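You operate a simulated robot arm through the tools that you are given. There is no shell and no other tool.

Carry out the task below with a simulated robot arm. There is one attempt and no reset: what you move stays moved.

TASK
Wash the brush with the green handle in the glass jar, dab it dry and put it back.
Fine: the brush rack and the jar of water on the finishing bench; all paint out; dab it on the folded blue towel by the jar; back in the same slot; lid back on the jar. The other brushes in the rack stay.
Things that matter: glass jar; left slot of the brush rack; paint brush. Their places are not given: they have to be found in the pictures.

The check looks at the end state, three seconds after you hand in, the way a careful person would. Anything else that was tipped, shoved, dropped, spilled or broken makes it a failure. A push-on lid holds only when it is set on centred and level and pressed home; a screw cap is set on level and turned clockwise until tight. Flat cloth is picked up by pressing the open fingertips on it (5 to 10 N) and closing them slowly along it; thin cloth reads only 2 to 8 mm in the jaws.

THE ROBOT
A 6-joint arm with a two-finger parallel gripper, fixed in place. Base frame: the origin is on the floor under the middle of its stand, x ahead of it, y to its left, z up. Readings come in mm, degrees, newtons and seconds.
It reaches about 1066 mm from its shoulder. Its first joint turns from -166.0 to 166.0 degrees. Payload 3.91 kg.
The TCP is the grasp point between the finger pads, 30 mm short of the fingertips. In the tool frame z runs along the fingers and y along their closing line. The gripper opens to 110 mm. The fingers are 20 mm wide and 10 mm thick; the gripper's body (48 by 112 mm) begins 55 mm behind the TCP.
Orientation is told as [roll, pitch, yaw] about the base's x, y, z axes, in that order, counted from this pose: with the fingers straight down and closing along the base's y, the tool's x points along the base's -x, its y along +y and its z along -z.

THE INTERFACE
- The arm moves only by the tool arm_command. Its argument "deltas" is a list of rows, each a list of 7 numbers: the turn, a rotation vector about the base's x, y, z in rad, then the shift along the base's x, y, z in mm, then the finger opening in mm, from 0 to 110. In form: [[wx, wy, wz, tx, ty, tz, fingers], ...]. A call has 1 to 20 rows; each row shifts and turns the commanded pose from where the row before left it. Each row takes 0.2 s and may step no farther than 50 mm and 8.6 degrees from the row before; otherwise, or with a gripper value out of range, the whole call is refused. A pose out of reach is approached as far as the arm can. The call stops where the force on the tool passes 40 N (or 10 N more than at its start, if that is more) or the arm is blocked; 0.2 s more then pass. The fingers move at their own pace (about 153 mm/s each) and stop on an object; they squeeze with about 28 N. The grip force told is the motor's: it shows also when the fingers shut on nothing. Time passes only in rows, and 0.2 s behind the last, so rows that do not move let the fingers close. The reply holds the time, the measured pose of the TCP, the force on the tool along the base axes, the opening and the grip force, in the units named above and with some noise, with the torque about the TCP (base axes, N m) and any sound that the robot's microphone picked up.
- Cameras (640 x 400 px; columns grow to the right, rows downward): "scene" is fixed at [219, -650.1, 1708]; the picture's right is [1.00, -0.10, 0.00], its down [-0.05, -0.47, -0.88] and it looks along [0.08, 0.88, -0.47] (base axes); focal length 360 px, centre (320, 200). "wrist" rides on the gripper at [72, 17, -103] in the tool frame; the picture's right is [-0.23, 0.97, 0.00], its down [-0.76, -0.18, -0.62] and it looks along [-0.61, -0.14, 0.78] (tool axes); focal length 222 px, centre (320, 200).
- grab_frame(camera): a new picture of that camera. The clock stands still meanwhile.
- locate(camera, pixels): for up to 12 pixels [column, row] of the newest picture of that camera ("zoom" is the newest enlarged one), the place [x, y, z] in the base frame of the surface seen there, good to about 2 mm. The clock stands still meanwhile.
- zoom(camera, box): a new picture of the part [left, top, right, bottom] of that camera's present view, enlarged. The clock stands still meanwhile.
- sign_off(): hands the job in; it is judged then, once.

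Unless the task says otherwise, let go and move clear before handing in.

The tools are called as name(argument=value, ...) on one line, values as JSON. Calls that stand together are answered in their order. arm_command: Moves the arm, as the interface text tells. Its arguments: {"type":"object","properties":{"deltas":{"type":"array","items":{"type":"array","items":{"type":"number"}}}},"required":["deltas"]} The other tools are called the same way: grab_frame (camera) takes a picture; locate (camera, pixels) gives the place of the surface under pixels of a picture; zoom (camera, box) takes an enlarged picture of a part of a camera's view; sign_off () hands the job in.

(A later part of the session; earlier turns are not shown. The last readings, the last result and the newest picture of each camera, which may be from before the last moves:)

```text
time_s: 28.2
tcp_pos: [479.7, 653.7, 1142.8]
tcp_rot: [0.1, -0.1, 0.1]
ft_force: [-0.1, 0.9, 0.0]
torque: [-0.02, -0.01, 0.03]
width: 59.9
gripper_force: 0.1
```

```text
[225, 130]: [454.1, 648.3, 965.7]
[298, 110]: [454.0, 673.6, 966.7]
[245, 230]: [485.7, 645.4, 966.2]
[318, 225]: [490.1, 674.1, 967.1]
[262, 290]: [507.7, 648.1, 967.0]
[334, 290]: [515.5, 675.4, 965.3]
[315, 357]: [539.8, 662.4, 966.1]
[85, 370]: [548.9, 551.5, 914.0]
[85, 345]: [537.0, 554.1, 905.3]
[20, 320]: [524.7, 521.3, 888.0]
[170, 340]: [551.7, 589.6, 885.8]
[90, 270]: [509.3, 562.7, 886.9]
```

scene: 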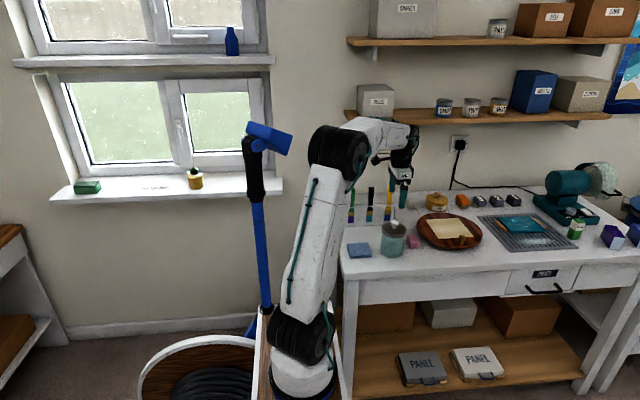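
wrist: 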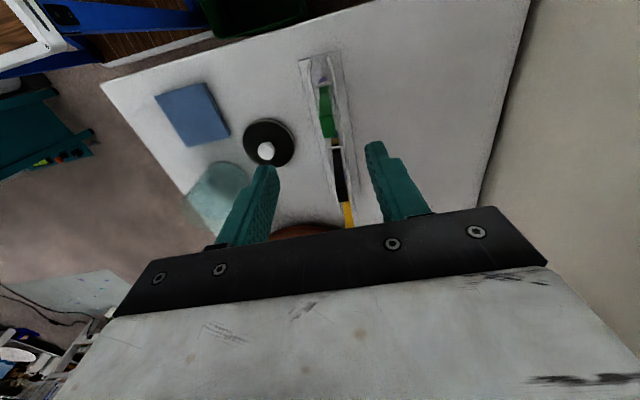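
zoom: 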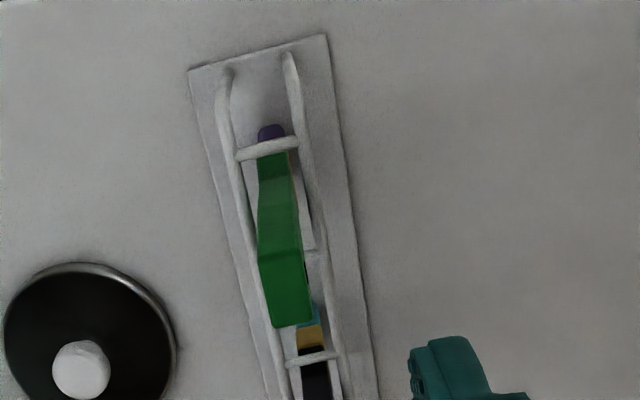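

The brush top is centred at about (479.5,660) with a thickness of about 11 mm. The rails are at y 646 and 674. I'm lowering around the handle to TCP z≈1020.

arm_command(deltas=[[0, 0, 0, 0, 6.4, -20, 60], [0, 0, 0, 0, 0, -40, 60], [0, 0, 0, 0, 0, -35, 60], [0, 0, 0, 0, 0, -20, 60], [0, 0, 0, 0, 0, -8, 60], [0, 0, 0, 0, 0, 0, 40], [0, 0, 0, 0, 0, 0, 30]])

zoom(camera="scene", box=[330, 160, 410, 220])

grab_frame(camera="wrist")

```text
time_s: 29.8
tcp_pos: [479.8, 660.3, 1020.5]
tcp_rot: [0.2, 0.0, 0.0]
ft_force: [0.3, 0.2, -1.6]
torque: [-0.01, -0.02, 0.0]
width: 30.1
gripper_force: 0.1
```

```text
6.67 times, centred on (370, 190) of scene
```

zoom: 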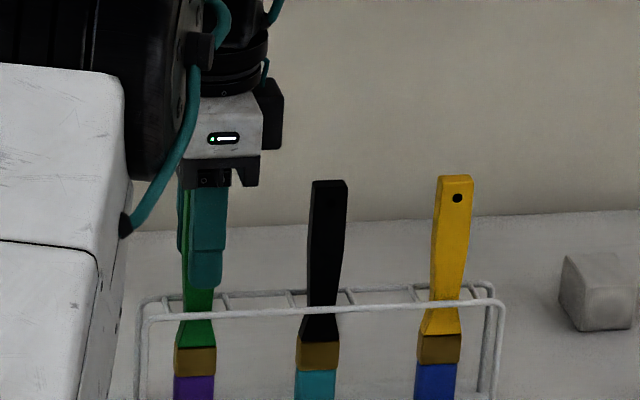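

```text
taken
```

wrist: 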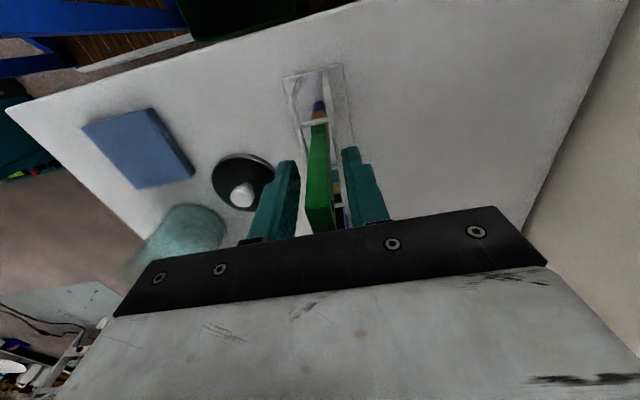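

zoom(camera="wrist", box=[260, 130, 400, 240])

locate(camera="zoom", pixels=[[235, 350], [300, 330], [215, 340], [330, 340], [235, 250], [310, 260], [225, 300], [270, 370], [160, 250], [400, 250], [215, 250], [250, 150]])

```text
3.64 times, centred on (330, 185) of wrist
```

zoom: 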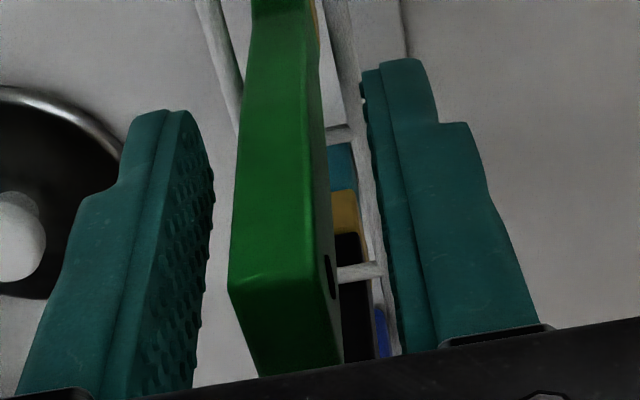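

```text
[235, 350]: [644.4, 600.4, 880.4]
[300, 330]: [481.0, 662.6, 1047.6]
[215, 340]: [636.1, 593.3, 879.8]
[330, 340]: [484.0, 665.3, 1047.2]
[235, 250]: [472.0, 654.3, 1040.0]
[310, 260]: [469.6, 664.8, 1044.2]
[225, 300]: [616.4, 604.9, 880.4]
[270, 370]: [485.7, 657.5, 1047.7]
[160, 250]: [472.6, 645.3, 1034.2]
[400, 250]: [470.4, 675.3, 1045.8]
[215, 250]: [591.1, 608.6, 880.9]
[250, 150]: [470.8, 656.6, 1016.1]
```

The brush spans y≈655–666 between pads at 645 and 675, so it's well centred. I'm closing slowly.

arm_command(deltas=[[0, 0, 0, 0, 0, 0, 24], [0, 0, 0, 0, 0, 0, 20], [0, 0, 0, 0, 0, 0, 16], [0, 0, 0, 0, 0, 0, 14], [0, 0, 0, 0, 0, 0, 12], [0, 0, 0, 0, 0, 0, 10], [0, 0, 0, 0, 0, 0, 8], [0, 0, 0, 0, 0, 0, 5], [0, 0, 0, 0, 0, 0, 0], [0, 0, 0, 0, 0, 0, 0]])

zoom(camera="wrist", box=[260, 60, 400, 240])

zoom(camera="scene", box=[330, 180, 410, 240])

```text
time_s: 32.0
tcp_pos: [480.4, 659.7, 1020.8]
tcp_rot: [0.1, 0.0, 0.0]
ft_force: [0.7, -0.1, 0.2]
torque: [0.0, 0.01, 0.01]
width: 11.2
gripper_force: 27.8
```

```text
2.22 times, centred on (330, 150) of wrist
```

zoom: 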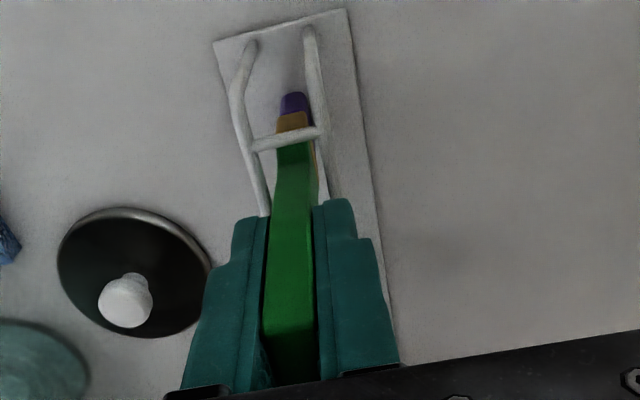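

```text
6.67 times, centred on (370, 210) of scene
```

zoom: 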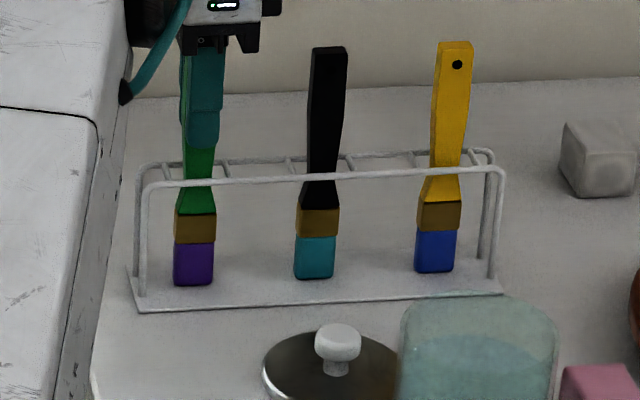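

The brush is gripped (11.2 mm wide, 27.8 N, no side load) with the TCP at (480.2,659.9,1020.7). I'm lifting it straight up out of the slot.

arm_command(deltas=[[0, 0, 0, 0, 0, 5, 0], [0, 0, 0, 0, 0, 10, 0], [0, 0, 0, 0, 0, 15, 0], [0, 0, 0, 0, 0, 20, 0], [0, 0, 0, 0, 0, 20, 0], [0, 0, 0, 0, 0, 20, 0], [0, 0, 0, 0, 0, 20, 0], [0, 0, 0, 0, 0, 20, 0], [0, 0, 0, 0, 0, 0, 0]])

zoom(camera="scene", box=[330, 140, 430, 240])

grab_frame(camera="wrist")

```text
time_s: 34.0
tcp_pos: [480.6, 659.8, 1153.3]
tcp_rot: [0.1, 0.0, 0.0]
ft_force: [0.1, 0.1, -1.4]
torque: [0.0, -0.01, 0.01]
width: 11.6
gripper_force: 27.9
```

```text
4.00 times, centred on (380, 190) of scene
```

zoom: 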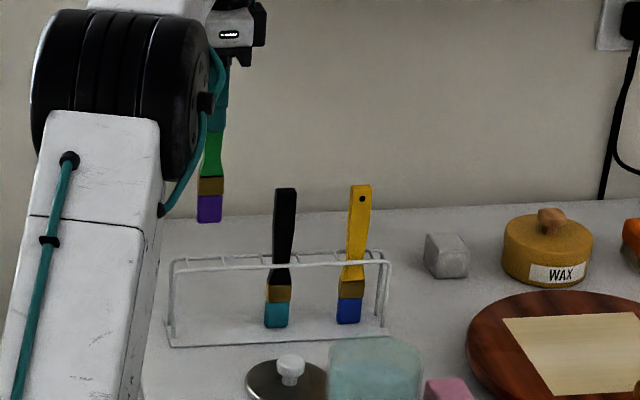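

```text
taken
```

wrist: 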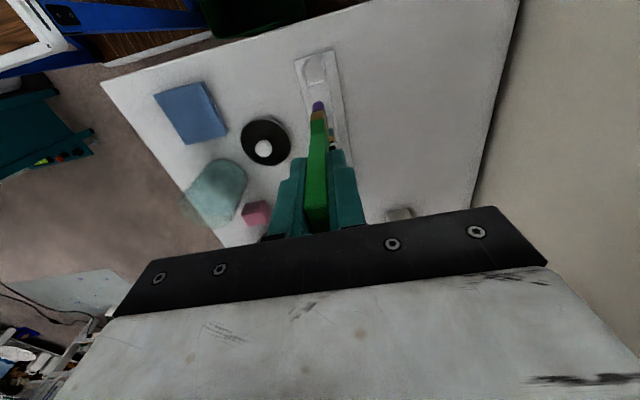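

The brush came out cleanly (bottom at about z 1013) and the other two are undisturbed. I'm carrying it across to above the jar at this height.

arm_command(deltas=[[0, 0, 0, 0, -20, 0, 0], [0, 0, 0, 0, -30, 0, 0], [0, 0, 0, 14, -30, 0, 0], [0, 0, 0, 20, -30, 0, 0], [0, 0, 0, 22, -30, 0, 0], [0, 0, 0, 22, -30, 0, 0], [0, 0, 0, 22, -28, 0, 0], [0, 0, 0, 18, -21.5, 0, 0], [0, 0, 0, 0, 0, 0, 0]])

zoom(camera="scene", box=[350, 190, 430, 265])

grab_frame(camera="wrist")

```text
time_s: 36.0
tcp_pos: [597.4, 439.2, 1152.2]
tcp_rot: [0.1, 0.1, 0.0]
ft_force: [0.7, 0.6, 0.1]
torque: [0.02, -0.02, -0.01]
width: 11.6
gripper_force: 27.9
```

```text
5.33 times, centred on (390, 228) of scene
```

zoom: 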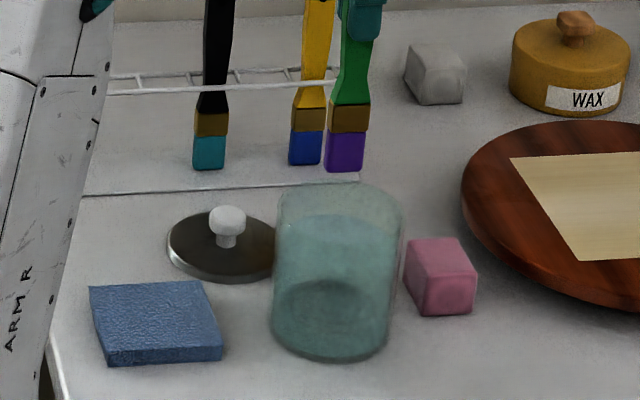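

```text
taken
```

wrist: 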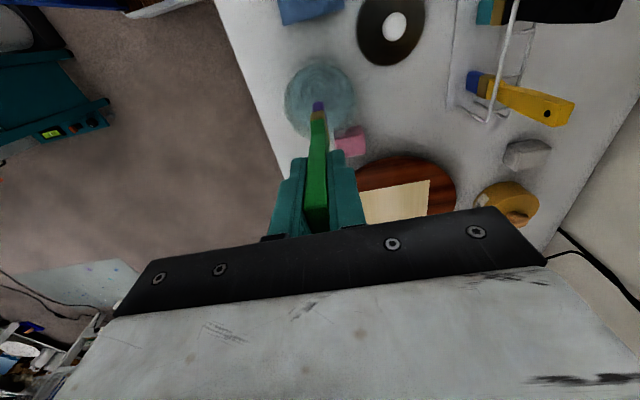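

The brush hangs over the jar, with its tip at wrist pixel (318,105). I'll zoom in to check that the jar mouth is centred under it.

zoom(camera="wrist", box=[272, 50, 368, 150])

locate(camera="zoom", pixels=[[130, 150], [80, 160], [330, 60], [480, 160], [330, 330], [150, 300], [450, 300], [300, 100], [200, 150], [300, 210], [310, 240], [420, 150]])

```text
4.00 times, centred on (320, 100) of wrist
```

zoom: 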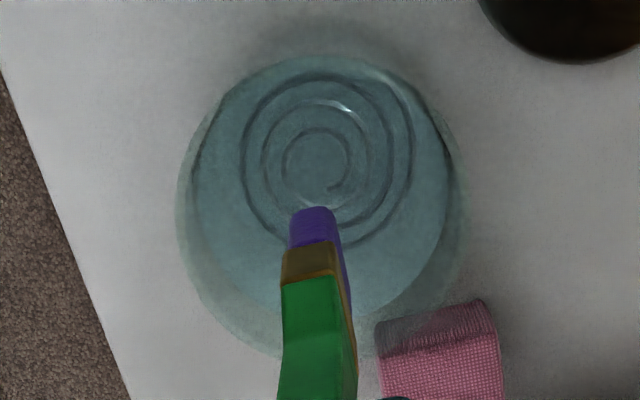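

```text
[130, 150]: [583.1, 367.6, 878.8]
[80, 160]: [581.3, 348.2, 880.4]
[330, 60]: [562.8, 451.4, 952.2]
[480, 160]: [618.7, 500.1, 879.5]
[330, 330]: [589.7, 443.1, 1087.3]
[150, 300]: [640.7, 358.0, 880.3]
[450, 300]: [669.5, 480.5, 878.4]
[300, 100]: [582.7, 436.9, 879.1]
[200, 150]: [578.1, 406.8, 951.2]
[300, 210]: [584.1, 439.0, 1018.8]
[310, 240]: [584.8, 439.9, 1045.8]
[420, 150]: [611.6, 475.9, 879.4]
```

locate(camera="zoom", pixels=[[195, 190], [446, 190], [320, 62], [240, 290], [400, 290], [230, 100], [410, 100], [215, 250], [430, 240], [182, 200], [465, 200], [240, 340]])

```text
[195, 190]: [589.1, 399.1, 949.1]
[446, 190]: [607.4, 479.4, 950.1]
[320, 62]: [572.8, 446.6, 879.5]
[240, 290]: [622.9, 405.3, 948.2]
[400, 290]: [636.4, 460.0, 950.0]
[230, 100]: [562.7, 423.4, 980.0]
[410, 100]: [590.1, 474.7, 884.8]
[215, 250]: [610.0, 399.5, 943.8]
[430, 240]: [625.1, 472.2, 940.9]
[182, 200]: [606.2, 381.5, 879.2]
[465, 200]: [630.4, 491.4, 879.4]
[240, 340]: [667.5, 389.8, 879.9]
```

The water edge fits a circle centred at about (600,440.5) at z≈950, radius about 41, so the brush is nearly centred. I'm shifting 1.5 mm in x and lowering the bristles gently into the water, keeping the tip above the jar's bottom.

arm_command(deltas=[[0, 0, 0, 1.5, 0, -10, 0], [0, 0, 0, 0, 0, -15, 0], [0, 0, 0, 0, 0, -15, 0], [0, 0, 0, 0, 0, -12, 0], [0, 0, 0, 0, 0, -8, 0], [0, 0, 0, 0, 0, -8, 0], [0, 0, 0, 0, 0, -8, 0], [0, 0, 0, 0, 0, -8, 0], [0, 0, 0, 0, 0, -8, 0], [0, 0, 0, 0, 0, -8, 0], [0, 0, 0, 0, 0, -8, 0], [0, 0, 0, 0, 0, -4, 0], [0, 0, 0, 0, 0, 0, 0]])

zoom(camera="scene", box=[358, 195, 438, 265])

zoom(camera="wrist", box=[240, 40, 400, 160])

```text
time_s: 38.8
tcp_pos: [598.4, 438.9, 1038.9]
tcp_rot: [0.1, 0.1, 0.0]
ft_force: [0.4, -0.5, 3.6]
torque: [-0.03, 0.06, 0.01]
width: 11.3
gripper_force: 28.6
```

```text
5.71 times, centred on (398, 230) of scene
```

zoom: 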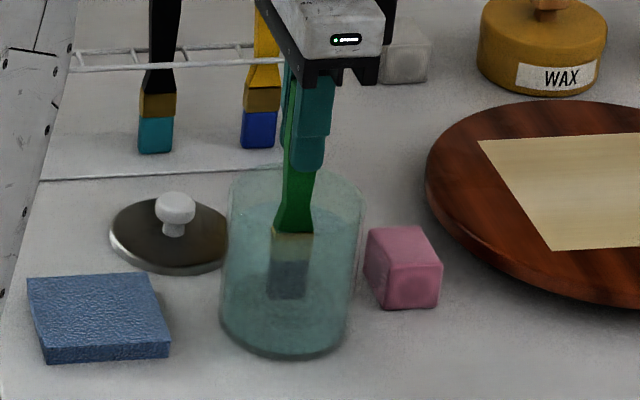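

```text
3.33 times, centred on (320, 100) of wrist
```

zoom: 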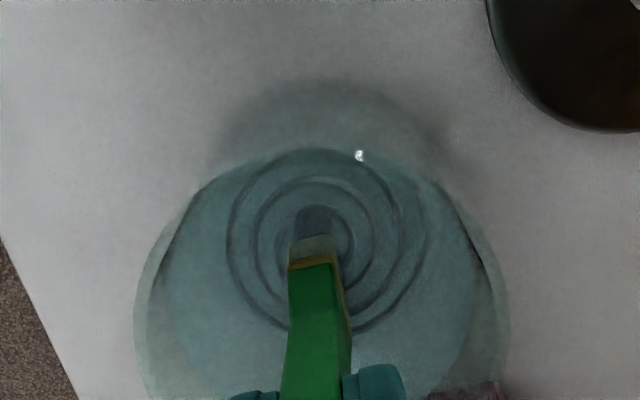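

The bristles are under water and feel a light 3.6 N upward contact, probably the spiral coil at the jar's bottom. I'll raise 3 mm and swirl the brush in gentle circles of about 10 mm, well inside the glass.

arm_command(deltas=[[0, 0, 0, 0, 0, 3, 0], [0, 0, 0, 10, 0, 0, 0], [0, 0, 0, -3, 7, 0, 0], [0, 0, 0, -7, 3, 0, 0], [0, 0, 0, -7, -3, 0, 0], [0, 0, 0, -3, -7, 0, 0], [0, 0, 0, 3, -7, 0, 0], [0, 0, 0, 7, -3, 0, 0], [0, 0, 0, 7, 3, 0, 0], [0, 0, 0, 3, 7, 0, 0], [0, 0, 0, -3, 7, 0, 0], [0, 0, 0, -7, 3, 0, 0], [0, 0, 0, -7, -3, 0, 0], [0, 0, 0, -3, -7, 0, 0], [0, 0, 0, 3, -7, 0, 0], [0, 0, 0, 7, -3, 0, 0], [0, 0, 0, 7, 3, 0, 0], [0, 0, 0, 3, 7, 0, 0], [0, 0, 0, -10, 0, 0, 0], [0, 0, 0, 0, 0, 0, 0]])

zoom(camera="scene", box=[358, 195, 438, 265])

zoom(camera="wrist", box=[240, 40, 400, 160])

```text
time_s: 43.0
tcp_pos: [598.5, 439.4, 1041.3]
tcp_rot: [0.1, -0.1, -0.1]
ft_force: [0.0, -0.4, -1.0]
torque: [-0.02, -0.04, 0.0]
width: 11.2
gripper_force: 27.9
```

```text
5.71 times, centred on (398, 230) of scene
```

zoom: 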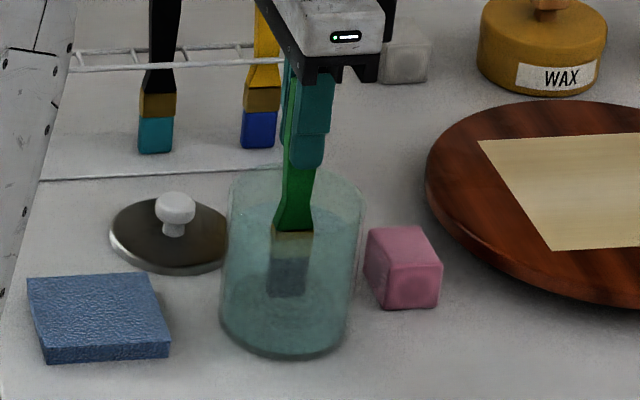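

```text
3.33 times, centred on (320, 100) of wrist
```

zoom: 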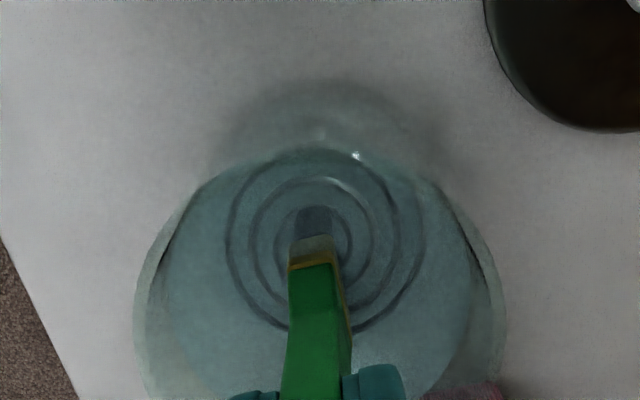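

The force is clear and the jar is unmoved. I'll lift the bristles just above the water, still over the jar mouth, to check the colour.

arm_command(deltas=[[0, 0, 0, 0, 0, 10, 0], [0, 0, 0, 0, 0, 15, 0], [0, 0, 0, 0, 0, 15, 0], [0, 0, 0, 0, 0, 15, 0], [0, 0, 0, 0, 0, 15, 0], [0, 0, 0, 0, 0, 15, 0], [0, 0, 0, 0, 0, 0, 0]])

zoom(camera="scene", box=[374, 200, 422, 260])

zoom(camera="wrist", box=[272, 50, 368, 150])

```text
time_s: 44.6
tcp_pos: [597.9, 439.3, 1127.4]
tcp_rot: [0.2, -0.1, 0.0]
ft_force: [-0.4, -0.6, -1.1]
torque: [-0.02, -0.01, -0.02]
width: 11.6
gripper_force: 27.9
```

```text
6.67 times, centred on (398, 230) of scene
```

zoom: 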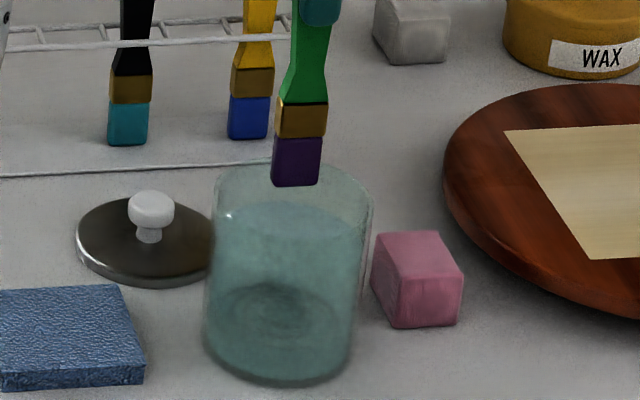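

```text
4.00 times, centred on (320, 100) of wrist
```

zoom: 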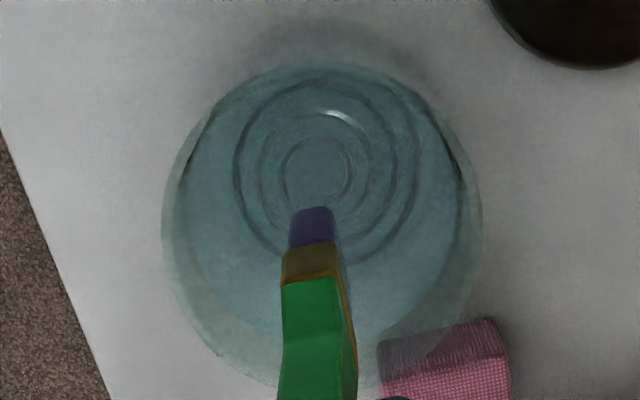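

The bristles are wet but still dark purple, so more washing is needed. I'll go back down to light contact with the coil and work the brush around it.

arm_command(deltas=[[0, 0, 0, 0, 0, -15, 0], [0, 0, 0, 0, 0, -15, 0], [0, 0, 0, 0, 0, -15, 0], [0, 0, 0, 0, 0, -15, 0], [0, 0, 0, 0, 0, -15, 0], [0, 0, 0, 0, 0, -10, 0], [0, 0, 0, 0, 0, -2.5, 0], [0, 0, 0, 0, 0, 0, 0]])

arm_command(deltas=[[0, 0, 0, 10, 0, 0, 0], [0, 0, 0, -3, 7, 0, 0], [0, 0, 0, -7, 3, 0, 0], [0, 0, 0, -7, -3, 0, 0], [0, 0, 0, -3, -7, 0, 0], [0, 0, 0, 3, -7, 0, 0], [0, 0, 0, 7, -3, 0, 0], [0, 0, 0, 7, 3, 0, 0], [0, 0, 0, 3, 7, 0, 0], [0, 0, 0, -10, 0, 0, 0]])

```text
time_s: 46.4
tcp_pos: [598.7, 439.3, 1039.9]
tcp_rot: [0.1, -0.1, 0.0]
ft_force: [-3.6, -0.3, 13.8]
torque: [-0.1, 0.57, 0.0]
width: 11.3
gripper_force: 28.5
```

```text
time_s: 48.6
tcp_pos: [597.3, 439.6, 1040.6]
tcp_rot: [0.1, -0.1, 0.0]
ft_force: [5.7, -0.4, 12.8]
torque: [-0.08, -0.73, -0.01]
width: 11.2
gripper_force: 27.9
```

The contact force is 13 N, more than I wanted. I'll raise 3 mm and check the brush and jar positions.

arm_command(deltas=[[0, 0, 0, 0, 0, 3, 0], [0, 0, 0, 0, 0, 0, 0]])

zoom(camera="scene", box=[358, 195, 438, 265])

zoom(camera="wrist", box=[240, 40, 400, 240])

```text
time_s: 49.2
tcp_pos: [598.1, 440.8, 1042.3]
tcp_rot: [0.0, 0.0, 0.0]
ft_force: [0.2, 0.6, -0.9]
torque: [0.03, 0.03, 0.0]
width: 11.3
gripper_force: 27.8
```

```text
5.71 times, centred on (398, 230) of scene
```

zoom: 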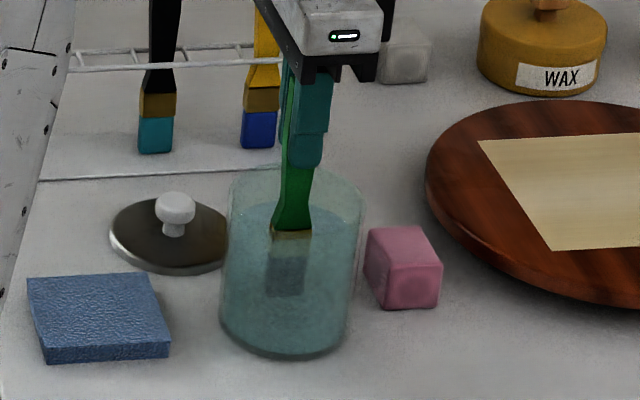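

```text
2.00 times, centred on (320, 140) of wrist
```

zoom: 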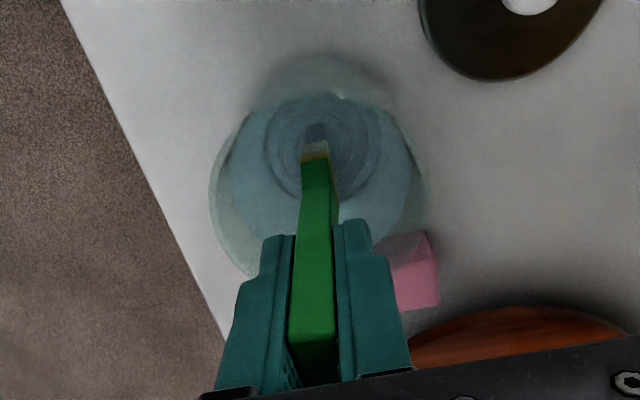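

arm_command(deltas=[[0, 0, 0, 0, 0, 10, 0], [0, 0, 0, 0, 0, 15, 0], [0, 0, 0, 0, 0, 15, 0], [0, 0, 0, 0, 0, 15, 0], [0, 0, 0, 0, 0, 15, 0], [0, 0, 0, 0, 0, 15, 0], [0, 0, 0, 0, 0, 0, 0]])

zoom(camera="scene", box=[374, 190, 422, 260])

zoom(camera="wrist", box=[272, 50, 368, 150])

```text
time_s: 50.8
tcp_pos: [598.2, 440.1, 1126.8]
tcp_rot: [0.2, 0.1, 0.0]
ft_force: [-0.3, -0.2, 0.3]
torque: [-0.02, 0.01, -0.01]
width: 11.3
gripper_force: 28.4
```

```text
5.71 times, centred on (398, 225) of scene
```

zoom: 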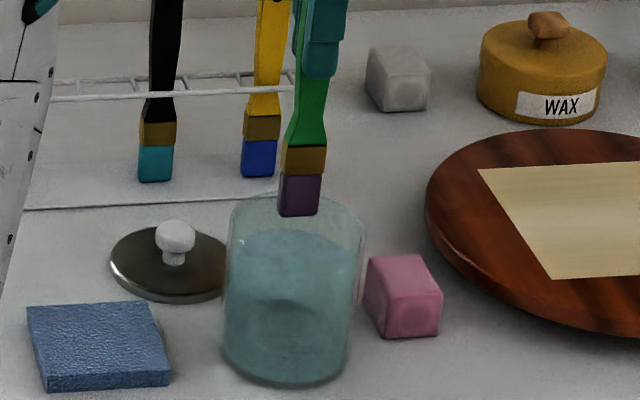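

```text
4.00 times, centred on (320, 100) of wrist
```

zoom: 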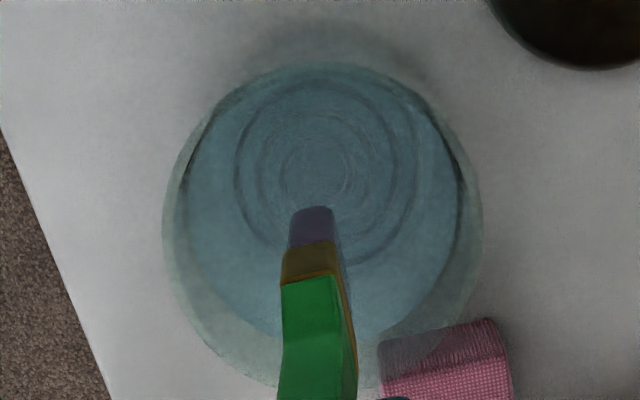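

The paint is coming out: the bristles are now greyish-purple and the water is tinted. I'll go down again to light coil contact and keep swirling.

arm_command(deltas=[[0, 0, 0, 0, 0, -15, 0], [0, 0, 0, 0, 0, -15, 0], [0, 0, 0, 0, 0, -15, 0], [0, 0, 0, 0, 0, -15, 0], [0, 0, 0, 0, 0, -15, 0], [0, 0, 0, 0, 0, -10, 0], [0, 0, 0, 0, 0, -1.2, 0], [0, 0, 0, 0, 0, 0, 0]])

arm_command(deltas=[[0, 0, 0, 8, 0, 0, 0], [0, 0, 0, -2.4, 5.6, 0, 0], [0, 0, 0, -5.6, 2.4, 0, 0], [0, 0, 0, -5.6, -2.4, 0, 0], [0, 0, 0, -2.4, -5.6, 0, 0], [0, 0, 0, 2.4, -5.6, 0, 0], [0, 0, 0, 5.6, -2.4, 0, 0], [0, 0, 0, 5.6, 2.4, 0, 0], [0, 0, 0, 2.4, 5.6, 0, 0], [0, 0, 0, -8, 0, 0, 0]])

```text
time_s: 52.6
tcp_pos: [597.3, 439.5, 1040.3]
tcp_rot: [0.2, 0.1, 0.0]
ft_force: [0.0, -0.4, 0.4]
torque: [-0.02, -0.01, -0.03]
width: 11.1
gripper_force: 28.0
```

```text
time_s: 54.8
tcp_pos: [599.3, 441.4, 1040.9]
tcp_rot: [0.1, 0.0, 0.1]
ft_force: [0.0, -1.0, 0.5]
torque: [0.01, 0.0, -0.03]
width: 11.4
gripper_force: 27.7
```

There's no coil contact at this height. I'll go down 1 mm more and swirl again, watching the force.

arm_command(deltas=[[0, 0, 0, 0, 0, -1, 0], [0, 0, 0, 0, 0, 0, 0]])

arm_command(deltas=[[0, 0, 0, 8, 0, 0, 0], [0, 0, 0, -2.4, 5.6, 0, 0], [0, 0, 0, -5.6, 2.4, 0, 0], [0, 0, 0, -5.6, -2.4, 0, 0], [0, 0, 0, -2.4, -5.6, 0, 0], [0, 0, 0, 2.4, -5.6, 0, 0], [0, 0, 0, 5.6, -2.4, 0, 0], [0, 0, 0, 5.6, 2.4, 0, 0], [0, 0, 0, 2.4, 5.6, 0, 0], [0, 0, 0, -8, 0, 0, 0]])

zoom(camera="wrist", box=[240, 40, 400, 160])

zoom(camera="scene", box=[374, 200, 422, 260])

```text
time_s: 55.4
tcp_pos: [598.6, 439.5, 1039.3]
tcp_rot: [0.1, 0.0, -0.1]
ft_force: [0.4, 0.6, 0.3]
torque: [0.01, 0.01, 0.01]
width: 11.5
gripper_force: 28.2
```

```text
time_s: 57.6
tcp_pos: [599.7, 440.5, 1039.6]
tcp_rot: [0.0, 0.1, 0.0]
ft_force: [-0.3, 0.0, -0.1]
torque: [0.01, -0.01, 0.01]
width: 11.5
gripper_force: 27.7
```

```text
3.33 times, centred on (320, 100) of wrist
```

zoom: 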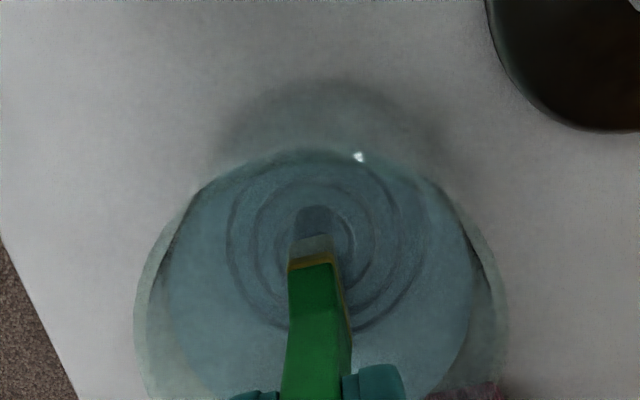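

```text
6.67 times, centred on (398, 230) of scene
```

zoom: 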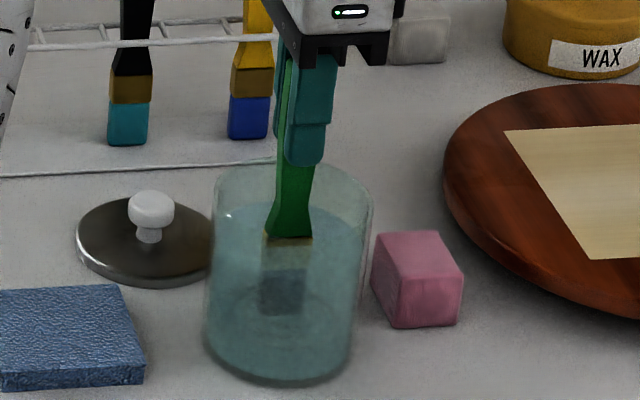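

Still no contact at z≈1039.5, so the earlier push may have moved the brush slightly up in the pads. I'll go a bit lower in 1 mm steps until there's light contact.

arm_command(deltas=[[0, 0, 0, 0, 0, -1, 0], [0, 0, 0, 0, 0, 0, 0]])

arm_command(deltas=[[0, 0, 0, 0, 0, -1, 0], [0, 0, 0, 0, 0, 0, 0]])

```text
time_s: 58.2
tcp_pos: [598.9, 440.7, 1039.1]
tcp_rot: [0.0, 0.0, 0.0]
ft_force: [0.3, -1.4, 4.2]
torque: [-0.1, 0.0, 0.03]
width: 11.3
gripper_force: 28.4
```

```text
time_s: 58.8
tcp_pos: [597.1, 440.0, 1039.1]
tcp_rot: [0.2, -0.2, 0.1]
ft_force: [0.1, 0.1, 18.2]
torque: [-0.06, -0.02, -0.01]
width: 11.1
gripper_force: 28.0
```

Contact is stiff (4 N, then 18 N within 1 mm). I'll back up 0.9 mm to about 5 N and swirl with contact.

arm_command(deltas=[[0, 0, 0, 0, 0, 0.85, 0], [0, 0, 0, 8, 0, 0, 0], [0, 0, 0, -2.4, 5.6, 0, 0], [0, 0, 0, -5.6, 2.4, 0, 0], [0, 0, 0, -5.6, -2.4, 0, 0], [0, 0, 0, -2.4, -5.6, 0, 0], [0, 0, 0, 2.4, -5.6, 0, 0], [0, 0, 0, 5.6, -2.4, 0, 0], [0, 0, 0, 5.6, 2.4, 0, 0], [0, 0, 0, 2.4, 5.6, 0, 0], [0, 0, 0, -2.4, 5.6, 0, 0], [0, 0, 0, -5.6, 2.4, 0, 0], [0, 0, 0, -5.6, -2.4, 0, 0], [0, 0, 0, -2.4, -5.6, 0, 0], [0, 0, 0, 2.4, -5.6, 0, 0], [0, 0, 0, 5.6, -2.4, 0, 0], [0, 0, 0, 5.6, 2.4, 0, 0], [0, 0, 0, 2.4, 5.6, 0, 0], [0, 0, 0, -8, 0, 0, 0], [0, 0, 0, 0, 0, 0, 0]])

zoom(camera="scene", box=[374, 200, 422, 260])

```text
time_s: 63.0
tcp_pos: [599.8, 440.0, 1039.9]
tcp_rot: [0.1, 0.1, -0.1]
ft_force: [4.6, -1.0, 9.5]
torque: [-0.13, -0.61, 0.0]
width: 11.6
gripper_force: 27.7
```

```text
6.67 times, centred on (398, 230) of scene
```

zoom: 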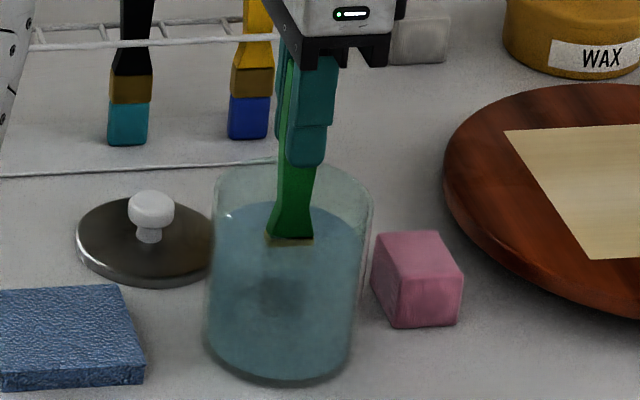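

The water is cloudier now. I'll lift the bristles out to inspect them again.

arm_command(deltas=[[0, 0, 0, 0, 0, 10, 0], [0, 0, 0, 0, 0, 15, 0], [0, 0, 0, 0, 0, 15, 0], [0, 0, 0, 0, 0, 15, 0], [0, 0, 0, 0, 0, 15, 0], [0, 0, 0, 0, 0, 15, 0], [0, 0, 0, 0, 0, 3, 0], [0, 0, 0, 0, 0, 0, 0]])

zoom(camera="scene", box=[374, 190, 422, 260])

zoom(camera="wrist", box=[272, 50, 368, 150])

```text
time_s: 64.8
tcp_pos: [598.6, 438.7, 1128.0]
tcp_rot: [0.0, 0.0, 0.0]
ft_force: [0.3, 0.5, -0.1]
torque: [0.0, -0.03, 0.01]
width: 11.2
gripper_force: 28.0
```

```text
5.71 times, centred on (398, 225) of scene
```

zoom: 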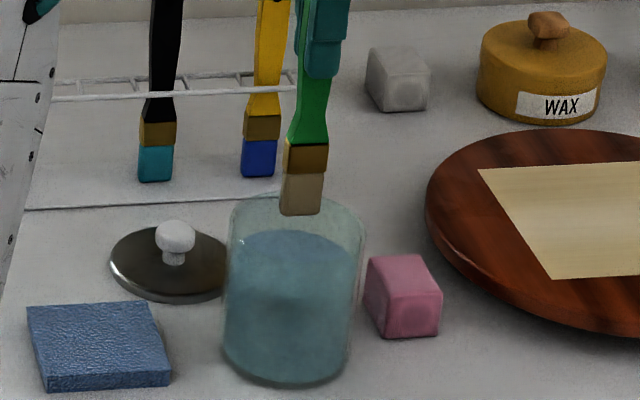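

```text
4.00 times, centred on (320, 100) of wrist
```

zoom: 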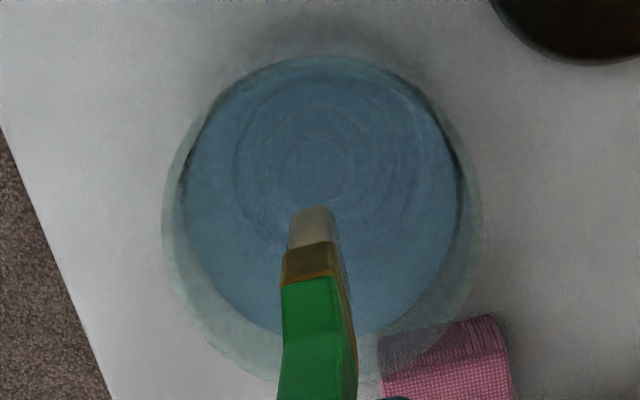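

The bristles are beige now. I'll zoom closer to see whether any purple remains.

zoom(camera="scene", box=[390, 204, 406, 220])

zoom(camera="wrist", box=[302, 90, 334, 120])

```text
16.00 times, centred on (398, 212) of scene
```

zoom: 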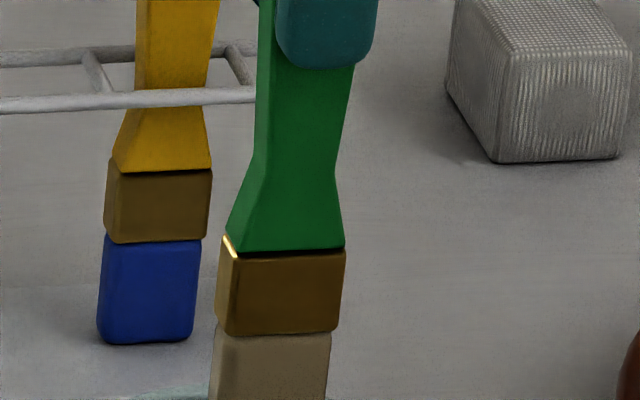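

```text
13.33 times, centred on (318, 105) of wrist
```

zoom: 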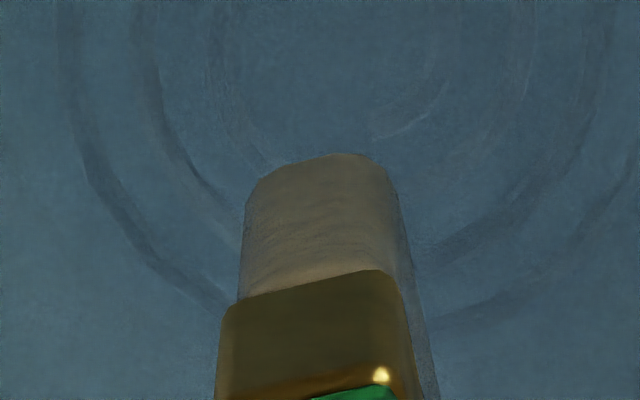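

The bristles look clean, but since all the paint must be out, I'll do one more light-contact wash to be sure.

arm_command(deltas=[[0, 0, 0, 0, 0, -15, 0], [0, 0, 0, 0, 0, -15, 0], [0, 0, 0, 0, 0, -15, 0], [0, 0, 0, 0, 0, -15, 0], [0, 0, 0, 0, 0, -15, 0], [0, 0, 0, 0, 0, -10, 0], [0, 0, 0, 0, 0, -2.7, 0], [0, 0, 0, 0, 0, 0, 0]])

arm_command(deltas=[[0, 0, 0, 8, 0, 0, 0], [0, 0, 0, -2.4, 5.6, 0, 0], [0, 0, 0, -5.6, 2.4, 0, 0], [0, 0, 0, -5.6, -2.4, 0, 0], [0, 0, 0, -2.4, -5.6, 0, 0], [0, 0, 0, 2.4, -5.6, 0, 0], [0, 0, 0, 5.6, -2.4, 0, 0], [0, 0, 0, 5.6, 2.4, 0, 0], [0, 0, 0, 2.4, 5.6, 0, 0], [0, 0, 0, -2.4, 5.6, 0, 0], [0, 0, 0, -5.6, 2.4, 0, 0], [0, 0, 0, -5.6, -2.4, 0, 0], [0, 0, 0, -2.4, -5.6, 0, 0], [0, 0, 0, 2.4, -5.6, 0, 0], [0, 0, 0, 5.6, -2.4, 0, 0], [0, 0, 0, 5.6, 2.4, 0, 0], [0, 0, 0, 2.4, 5.6, 0, 0], [0, 0, 0, -8, 0, 0, 0], [0, 0, 0, 0, 0, 0, 0]])

```text
time_s: 66.6
tcp_pos: [599.3, 440.6, 1039.8]
tcp_rot: [0.1, 0.0, 0.0]
ft_force: [0.0, -0.3, -0.6]
torque: [0.03, 0.03, -0.01]
width: 11.5
gripper_force: 27.1
```

```text
time_s: 70.6
tcp_pos: [598.5, 441.5, 1038.9]
tcp_rot: [0.1, 0.0, -0.1]
ft_force: [0.4, -0.4, -0.6]
torque: [0.01, 0.02, -0.01]
width: 11.3
gripper_force: 28.2
```

That pass had no contact. I'll step down to light contact and do one more pair of circles.

arm_command(deltas=[[0, 0, 0, 0, 0, -0.7, 0], [0, 0, 0, 0, 0, 0, 0]])

arm_command(deltas=[[0, 0, 0, 0, 0, -0.6, 0], [0, 0, 0, 0, 0, 0, 0]])

```text
time_s: 71.2
tcp_pos: [599.2, 441.2, 1039.6]
tcp_rot: [0.1, -0.1, 0.0]
ft_force: [-1.0, 0.6, 7.9]
torque: [0.0, 0.06, 0.0]
width: 11.2
gripper_force: 27.9
```

```text
time_s: 71.8
tcp_pos: [598.2, 440.3, 1038.2]
tcp_rot: [0.1, -0.1, 0.0]
ft_force: [0.1, 1.0, 14.6]
torque: [0.07, -0.03, -0.01]
width: 11.2
gripper_force: 28.3
```

arm_command(deltas=[[0, 0, 0, 0, 0, 0.6, 0], [0, 0, 0, 8, 0, 0, 0], [0, 0, 0, -2.4, 5.6, 0, 0], [0, 0, 0, -5.6, 2.4, 0, 0], [0, 0, 0, -5.6, -2.4, 0, 0], [0, 0, 0, -2.4, -5.6, 0, 0], [0, 0, 0, 2.4, -5.6, 0, 0], [0, 0, 0, 5.6, -2.4, 0, 0], [0, 0, 0, 5.6, 2.4, 0, 0], [0, 0, 0, 2.4, 5.6, 0, 0], [0, 0, 0, -8, 0, 0, 0], [0, 0, 0, 0, 0, 8, 0], [0, 0, 0, 0, 0, 12, 0], [0, 0, 0, 0, 0, 15, 0], [0, 0, 0, 0, 0, 15, 0], [0, 0, 0, 0, 0, 15, 0], [0, 0, 0, 0, 0, 15, 0], [0, 0, 0, 0, 0, 10, 0], [0, 0, 0, 0, 0, 0, 0], [0, 0, 0, 0, 0, 0, 0]])

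zoom(camera="scene", box=[374, 190, 422, 260])

zoom(camera="wrist", box=[272, 50, 368, 150])

```text
time_s: 76.0
tcp_pos: [597.9, 439.2, 1128.8]
tcp_rot: [0.1, 0.0, -0.1]
ft_force: [0.5, 0.6, -0.8]
torque: [0.0, 0.02, -0.04]
width: 11.3
gripper_force: 28.1
```

```text
5.71 times, centred on (398, 225) of scene
```

zoom: 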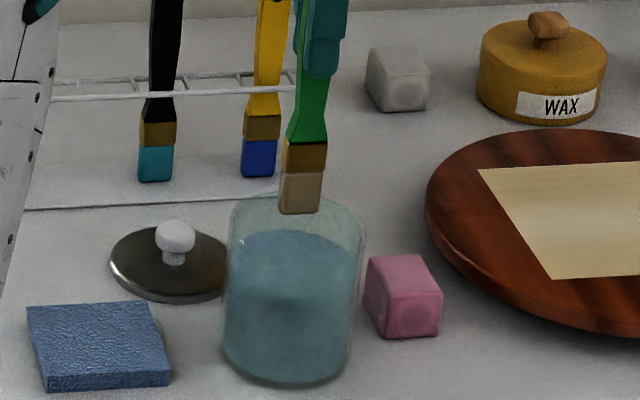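

```text
4.00 times, centred on (320, 100) of wrist
```

zoom: 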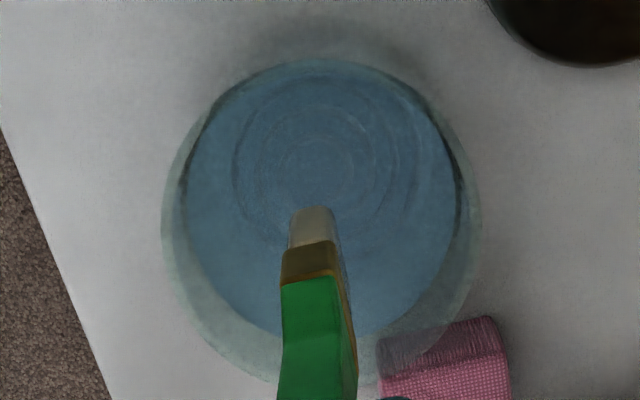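

The bristles look a shade lighter than in the last check, so the last pass still removed something. I'll do one more contact pass to be sure it's completely out.

arm_command(deltas=[[0, 0, 0, 0, 0, -15, 0], [0, 0, 0, 0, 0, -15, 0], [0, 0, 0, 0, 0, -15, 0], [0, 0, 0, 0, 0, -15, 0], [0, 0, 0, 0, 0, -15, 0], [0, 0, 0, 0, 0, -10, 0], [0, 0, 0, 0, 0, -5, 0], [0, 0, 0, 0, 0, 0, 0]])

```text
time_s: 77.8
tcp_pos: [599.0, 440.2, 1039.1]
tcp_rot: [0.2, 0.0, -0.1]
ft_force: [-0.7, -0.9, 4.2]
torque: [-0.07, 0.04, 0.03]
width: 11.6
gripper_force: 27.7
```

Contact is a light 4 N. I'm swirling two circles here and lifting out.

arm_command(deltas=[[0, 0, 0, 8, 0, 0, 0], [0, 0, 0, -2.4, 5.6, 0, 0], [0, 0, 0, -5.6, 2.4, 0, 0], [0, 0, 0, -5.6, -2.4, 0, 0], [0, 0, 0, -2.4, -5.6, 0, 0], [0, 0, 0, 2.4, -5.6, 0, 0], [0, 0, 0, 5.6, -2.4, 0, 0], [0, 0, 0, 5.6, 2.4, 0, 0], [0, 0, 0, 2.4, 5.6, 0, 0], [0, 0, 0, -2.4, 5.6, 0, 0], [0, 0, 0, -5.6, 2.4, 0, 0], [0, 0, 0, -5.6, -2.4, 0, 0], [0, 0, 0, -2.4, -5.6, 0, 0], [0, 0, 0, 2.4, -5.6, 0, 0], [0, 0, 0, 5.6, -2.4, 0, 0], [0, 0, 0, 5.6, 2.4, 0, 0], [0, 0, 0, 2.4, 5.6, 0, 0], [0, 0, 0, -8, 0, 0, 0]])

arm_command(deltas=[[0, 0, 0, 0, 0, 8, 0], [0, 0, 0, 0, 0, 12, 0], [0, 0, 0, 0, 0, 15, 0], [0, 0, 0, 0, 0, 15, 0], [0, 0, 0, 0, 0, 15, 0], [0, 0, 0, 0, 0, 15, 0], [0, 0, 0, 0, 0, 10, 0], [0, 0, 0, 0, 0, 0, 0], [0, 0, 0, 0, 0, 0, 0], [0, 0, 0, 0, 0, 0, 0]])

zoom(camera="scene", box=[374, 190, 422, 260])

zoom(camera="wrist", box=[272, 50, 368, 150])

```text
time_s: 81.6
tcp_pos: [597.6, 440.5, 1038.3]
tcp_rot: [0.1, 0.0, -0.1]
ft_force: [0.6, -0.1, 2.8]
torque: [-0.03, -0.15, 0.01]
width: 11.4
gripper_force: 27.7
```

```text
time_s: 83.8
tcp_pos: [600.3, 439.2, 1128.5]
tcp_rot: [0.2, 0.0, 0.0]
ft_force: [0.0, 0.2, -0.2]
torque: [0.01, 0.01, 0.0]
width: 11.5
gripper_force: 27.8
```

```text
5.71 times, centred on (398, 225) of scene
```

zoom: 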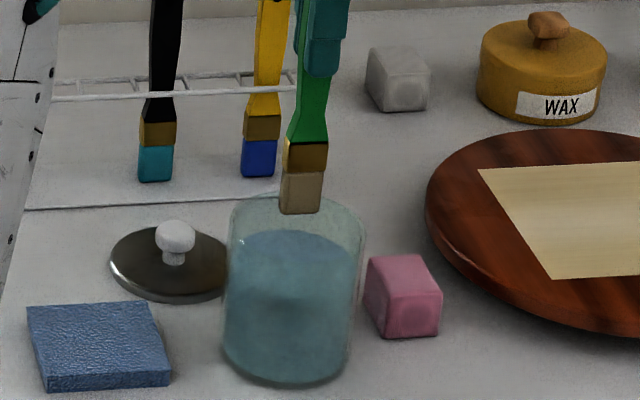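

```text
4.00 times, centred on (320, 100) of wrist
```

zoom: 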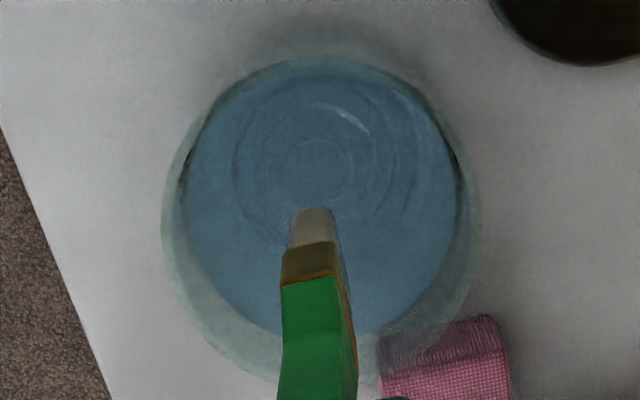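

The colour is unchanged since the last check (beige), so the paint is out and the water has taken it. I'll raise a little, let it drip a moment over the jar, then go over to the towel, whose centre is about (474,450).

arm_command(deltas=[[0, 0, 0, 0, 0, 10, 0], [0, 0, 0, 0, 0, 10, 0], [0, 0, 0, 0, 0, 0, 0], [0, 0, 0, 0, 0, 0, 0], [0, 0, 0, 0, 0, 0, 0], [0, 0, 0, 0, 0, 0, 0], [0, 0, 0, -15, 1, 0, 0], [0, 0, 0, -35, 3, 0, 0], [0, 0, 0, -40, 3, 0, 0], [0, 0, 0, -25, 2, 0, 0], [0, 0, 0, -10, 1, 0, 0], [0, 0, 0, 0, 0, -20, 0], [0, 0, 0, 0, 0, -30, 0], [0, 0, 0, 0, 0, -30, 0], [0, 0, 0, 0, 0, -20, 0], [0, 0, 0, 0, 0, 0, 0]])

zoom(camera="scene", box=[334, 200, 414, 265])

grab_frame(camera="wrist")

```text
time_s: 87.2
tcp_pos: [473.1, 449.1, 1048.6]
tcp_rot: [0.1, 0.0, 0.1]
ft_force: [-0.6, -0.3, -0.2]
torque: [-0.04, -0.03, -0.01]
width: 11.3
gripper_force: 27.8
```

```text
6.15 times, centred on (374, 232) of scene
```

zoom: 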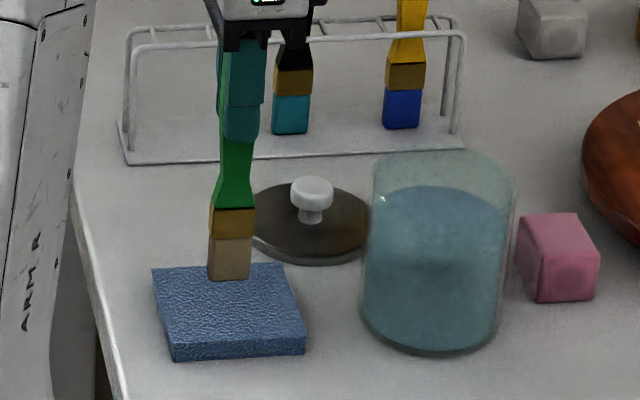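

```text
taken
```

wrist: 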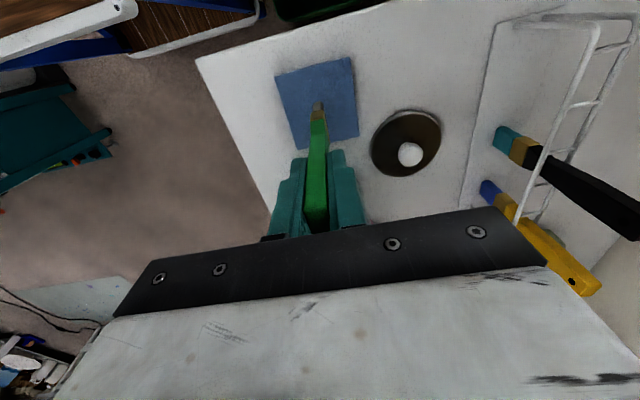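

The bristles hang about 15 mm above the towel's centre. I'm lowering in small steps to dab with light force.

arm_command(deltas=[[0, 0, 0, 0, 0, -6, 0], [0, 0, 0, 0, 0, -4, 0], [0, 0, 0, 0, 0, -3, 0], [0, 0, 0, 0, 0, 0, 0]])

arm_command(deltas=[[0, 0, 0, 0, 0, -1.5, 0], [0, 0, 0, 0, 0, 0, 0]])

arm_command(deltas=[[0, 0, 0, 0, 0, -1, 0], [0, 0, 0, 0, 0, 0, 0]])

```text
time_s: 88.2
tcp_pos: [473.6, 450.3, 1035.7]
tcp_rot: [0.1, 0.1, 0.1]
ft_force: [-0.1, -0.3, -0.4]
torque: [0.01, 0.01, -0.02]
width: 11.4
gripper_force: 28.0
```

```text
time_s: 88.8
tcp_pos: [473.4, 450.3, 1034.3]
tcp_rot: [0.1, 0.0, -0.1]
ft_force: [0.1, -0.6, 0.6]
torque: [0.01, 0.01, -0.02]
width: 11.3
gripper_force: 27.8
```

```text
time_s: 89.4
tcp_pos: [473.2, 451.0, 1032.6]
tcp_rot: [0.1, 0.0, 0.0]
ft_force: [-0.1, 0.4, 0.4]
torque: [0.01, -0.02, 0.02]
width: 11.1
gripper_force: 28.2
```

arm_command(deltas=[[0, 0, 0, 0, 0, -1, 0], [0, 0, 0, 0, 0, 0, 0]])

arm_command(deltas=[[0, 0, 0, 0, 0, -1, 0], [0, 0, 0, 0, 0, 0, 0]])

zoom(camera="scene", box=[344, 220, 384, 260])

```text
time_s: 90.0
tcp_pos: [473.5, 450.0, 1032.2]
tcp_rot: [0.1, 0.0, -0.1]
ft_force: [0.4, 0.1, -1.0]
torque: [0.01, 0.01, 0.02]
width: 11.5
gripper_force: 28.2
```

```text
time_s: 90.6
tcp_pos: [473.7, 451.3, 1030.6]
tcp_rot: [0.1, 0.0, 0.0]
ft_force: [0.2, -0.1, 0.9]
torque: [-0.01, 0.05, 0.02]
width: 11.2
gripper_force: 28.5
```

```text
10.00 times, centred on (364, 240) of scene
```

zoom: 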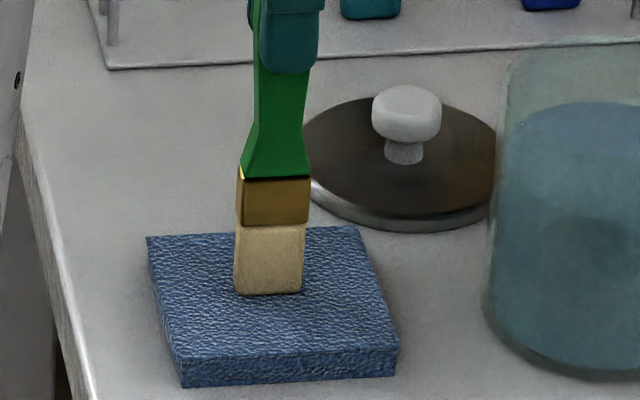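

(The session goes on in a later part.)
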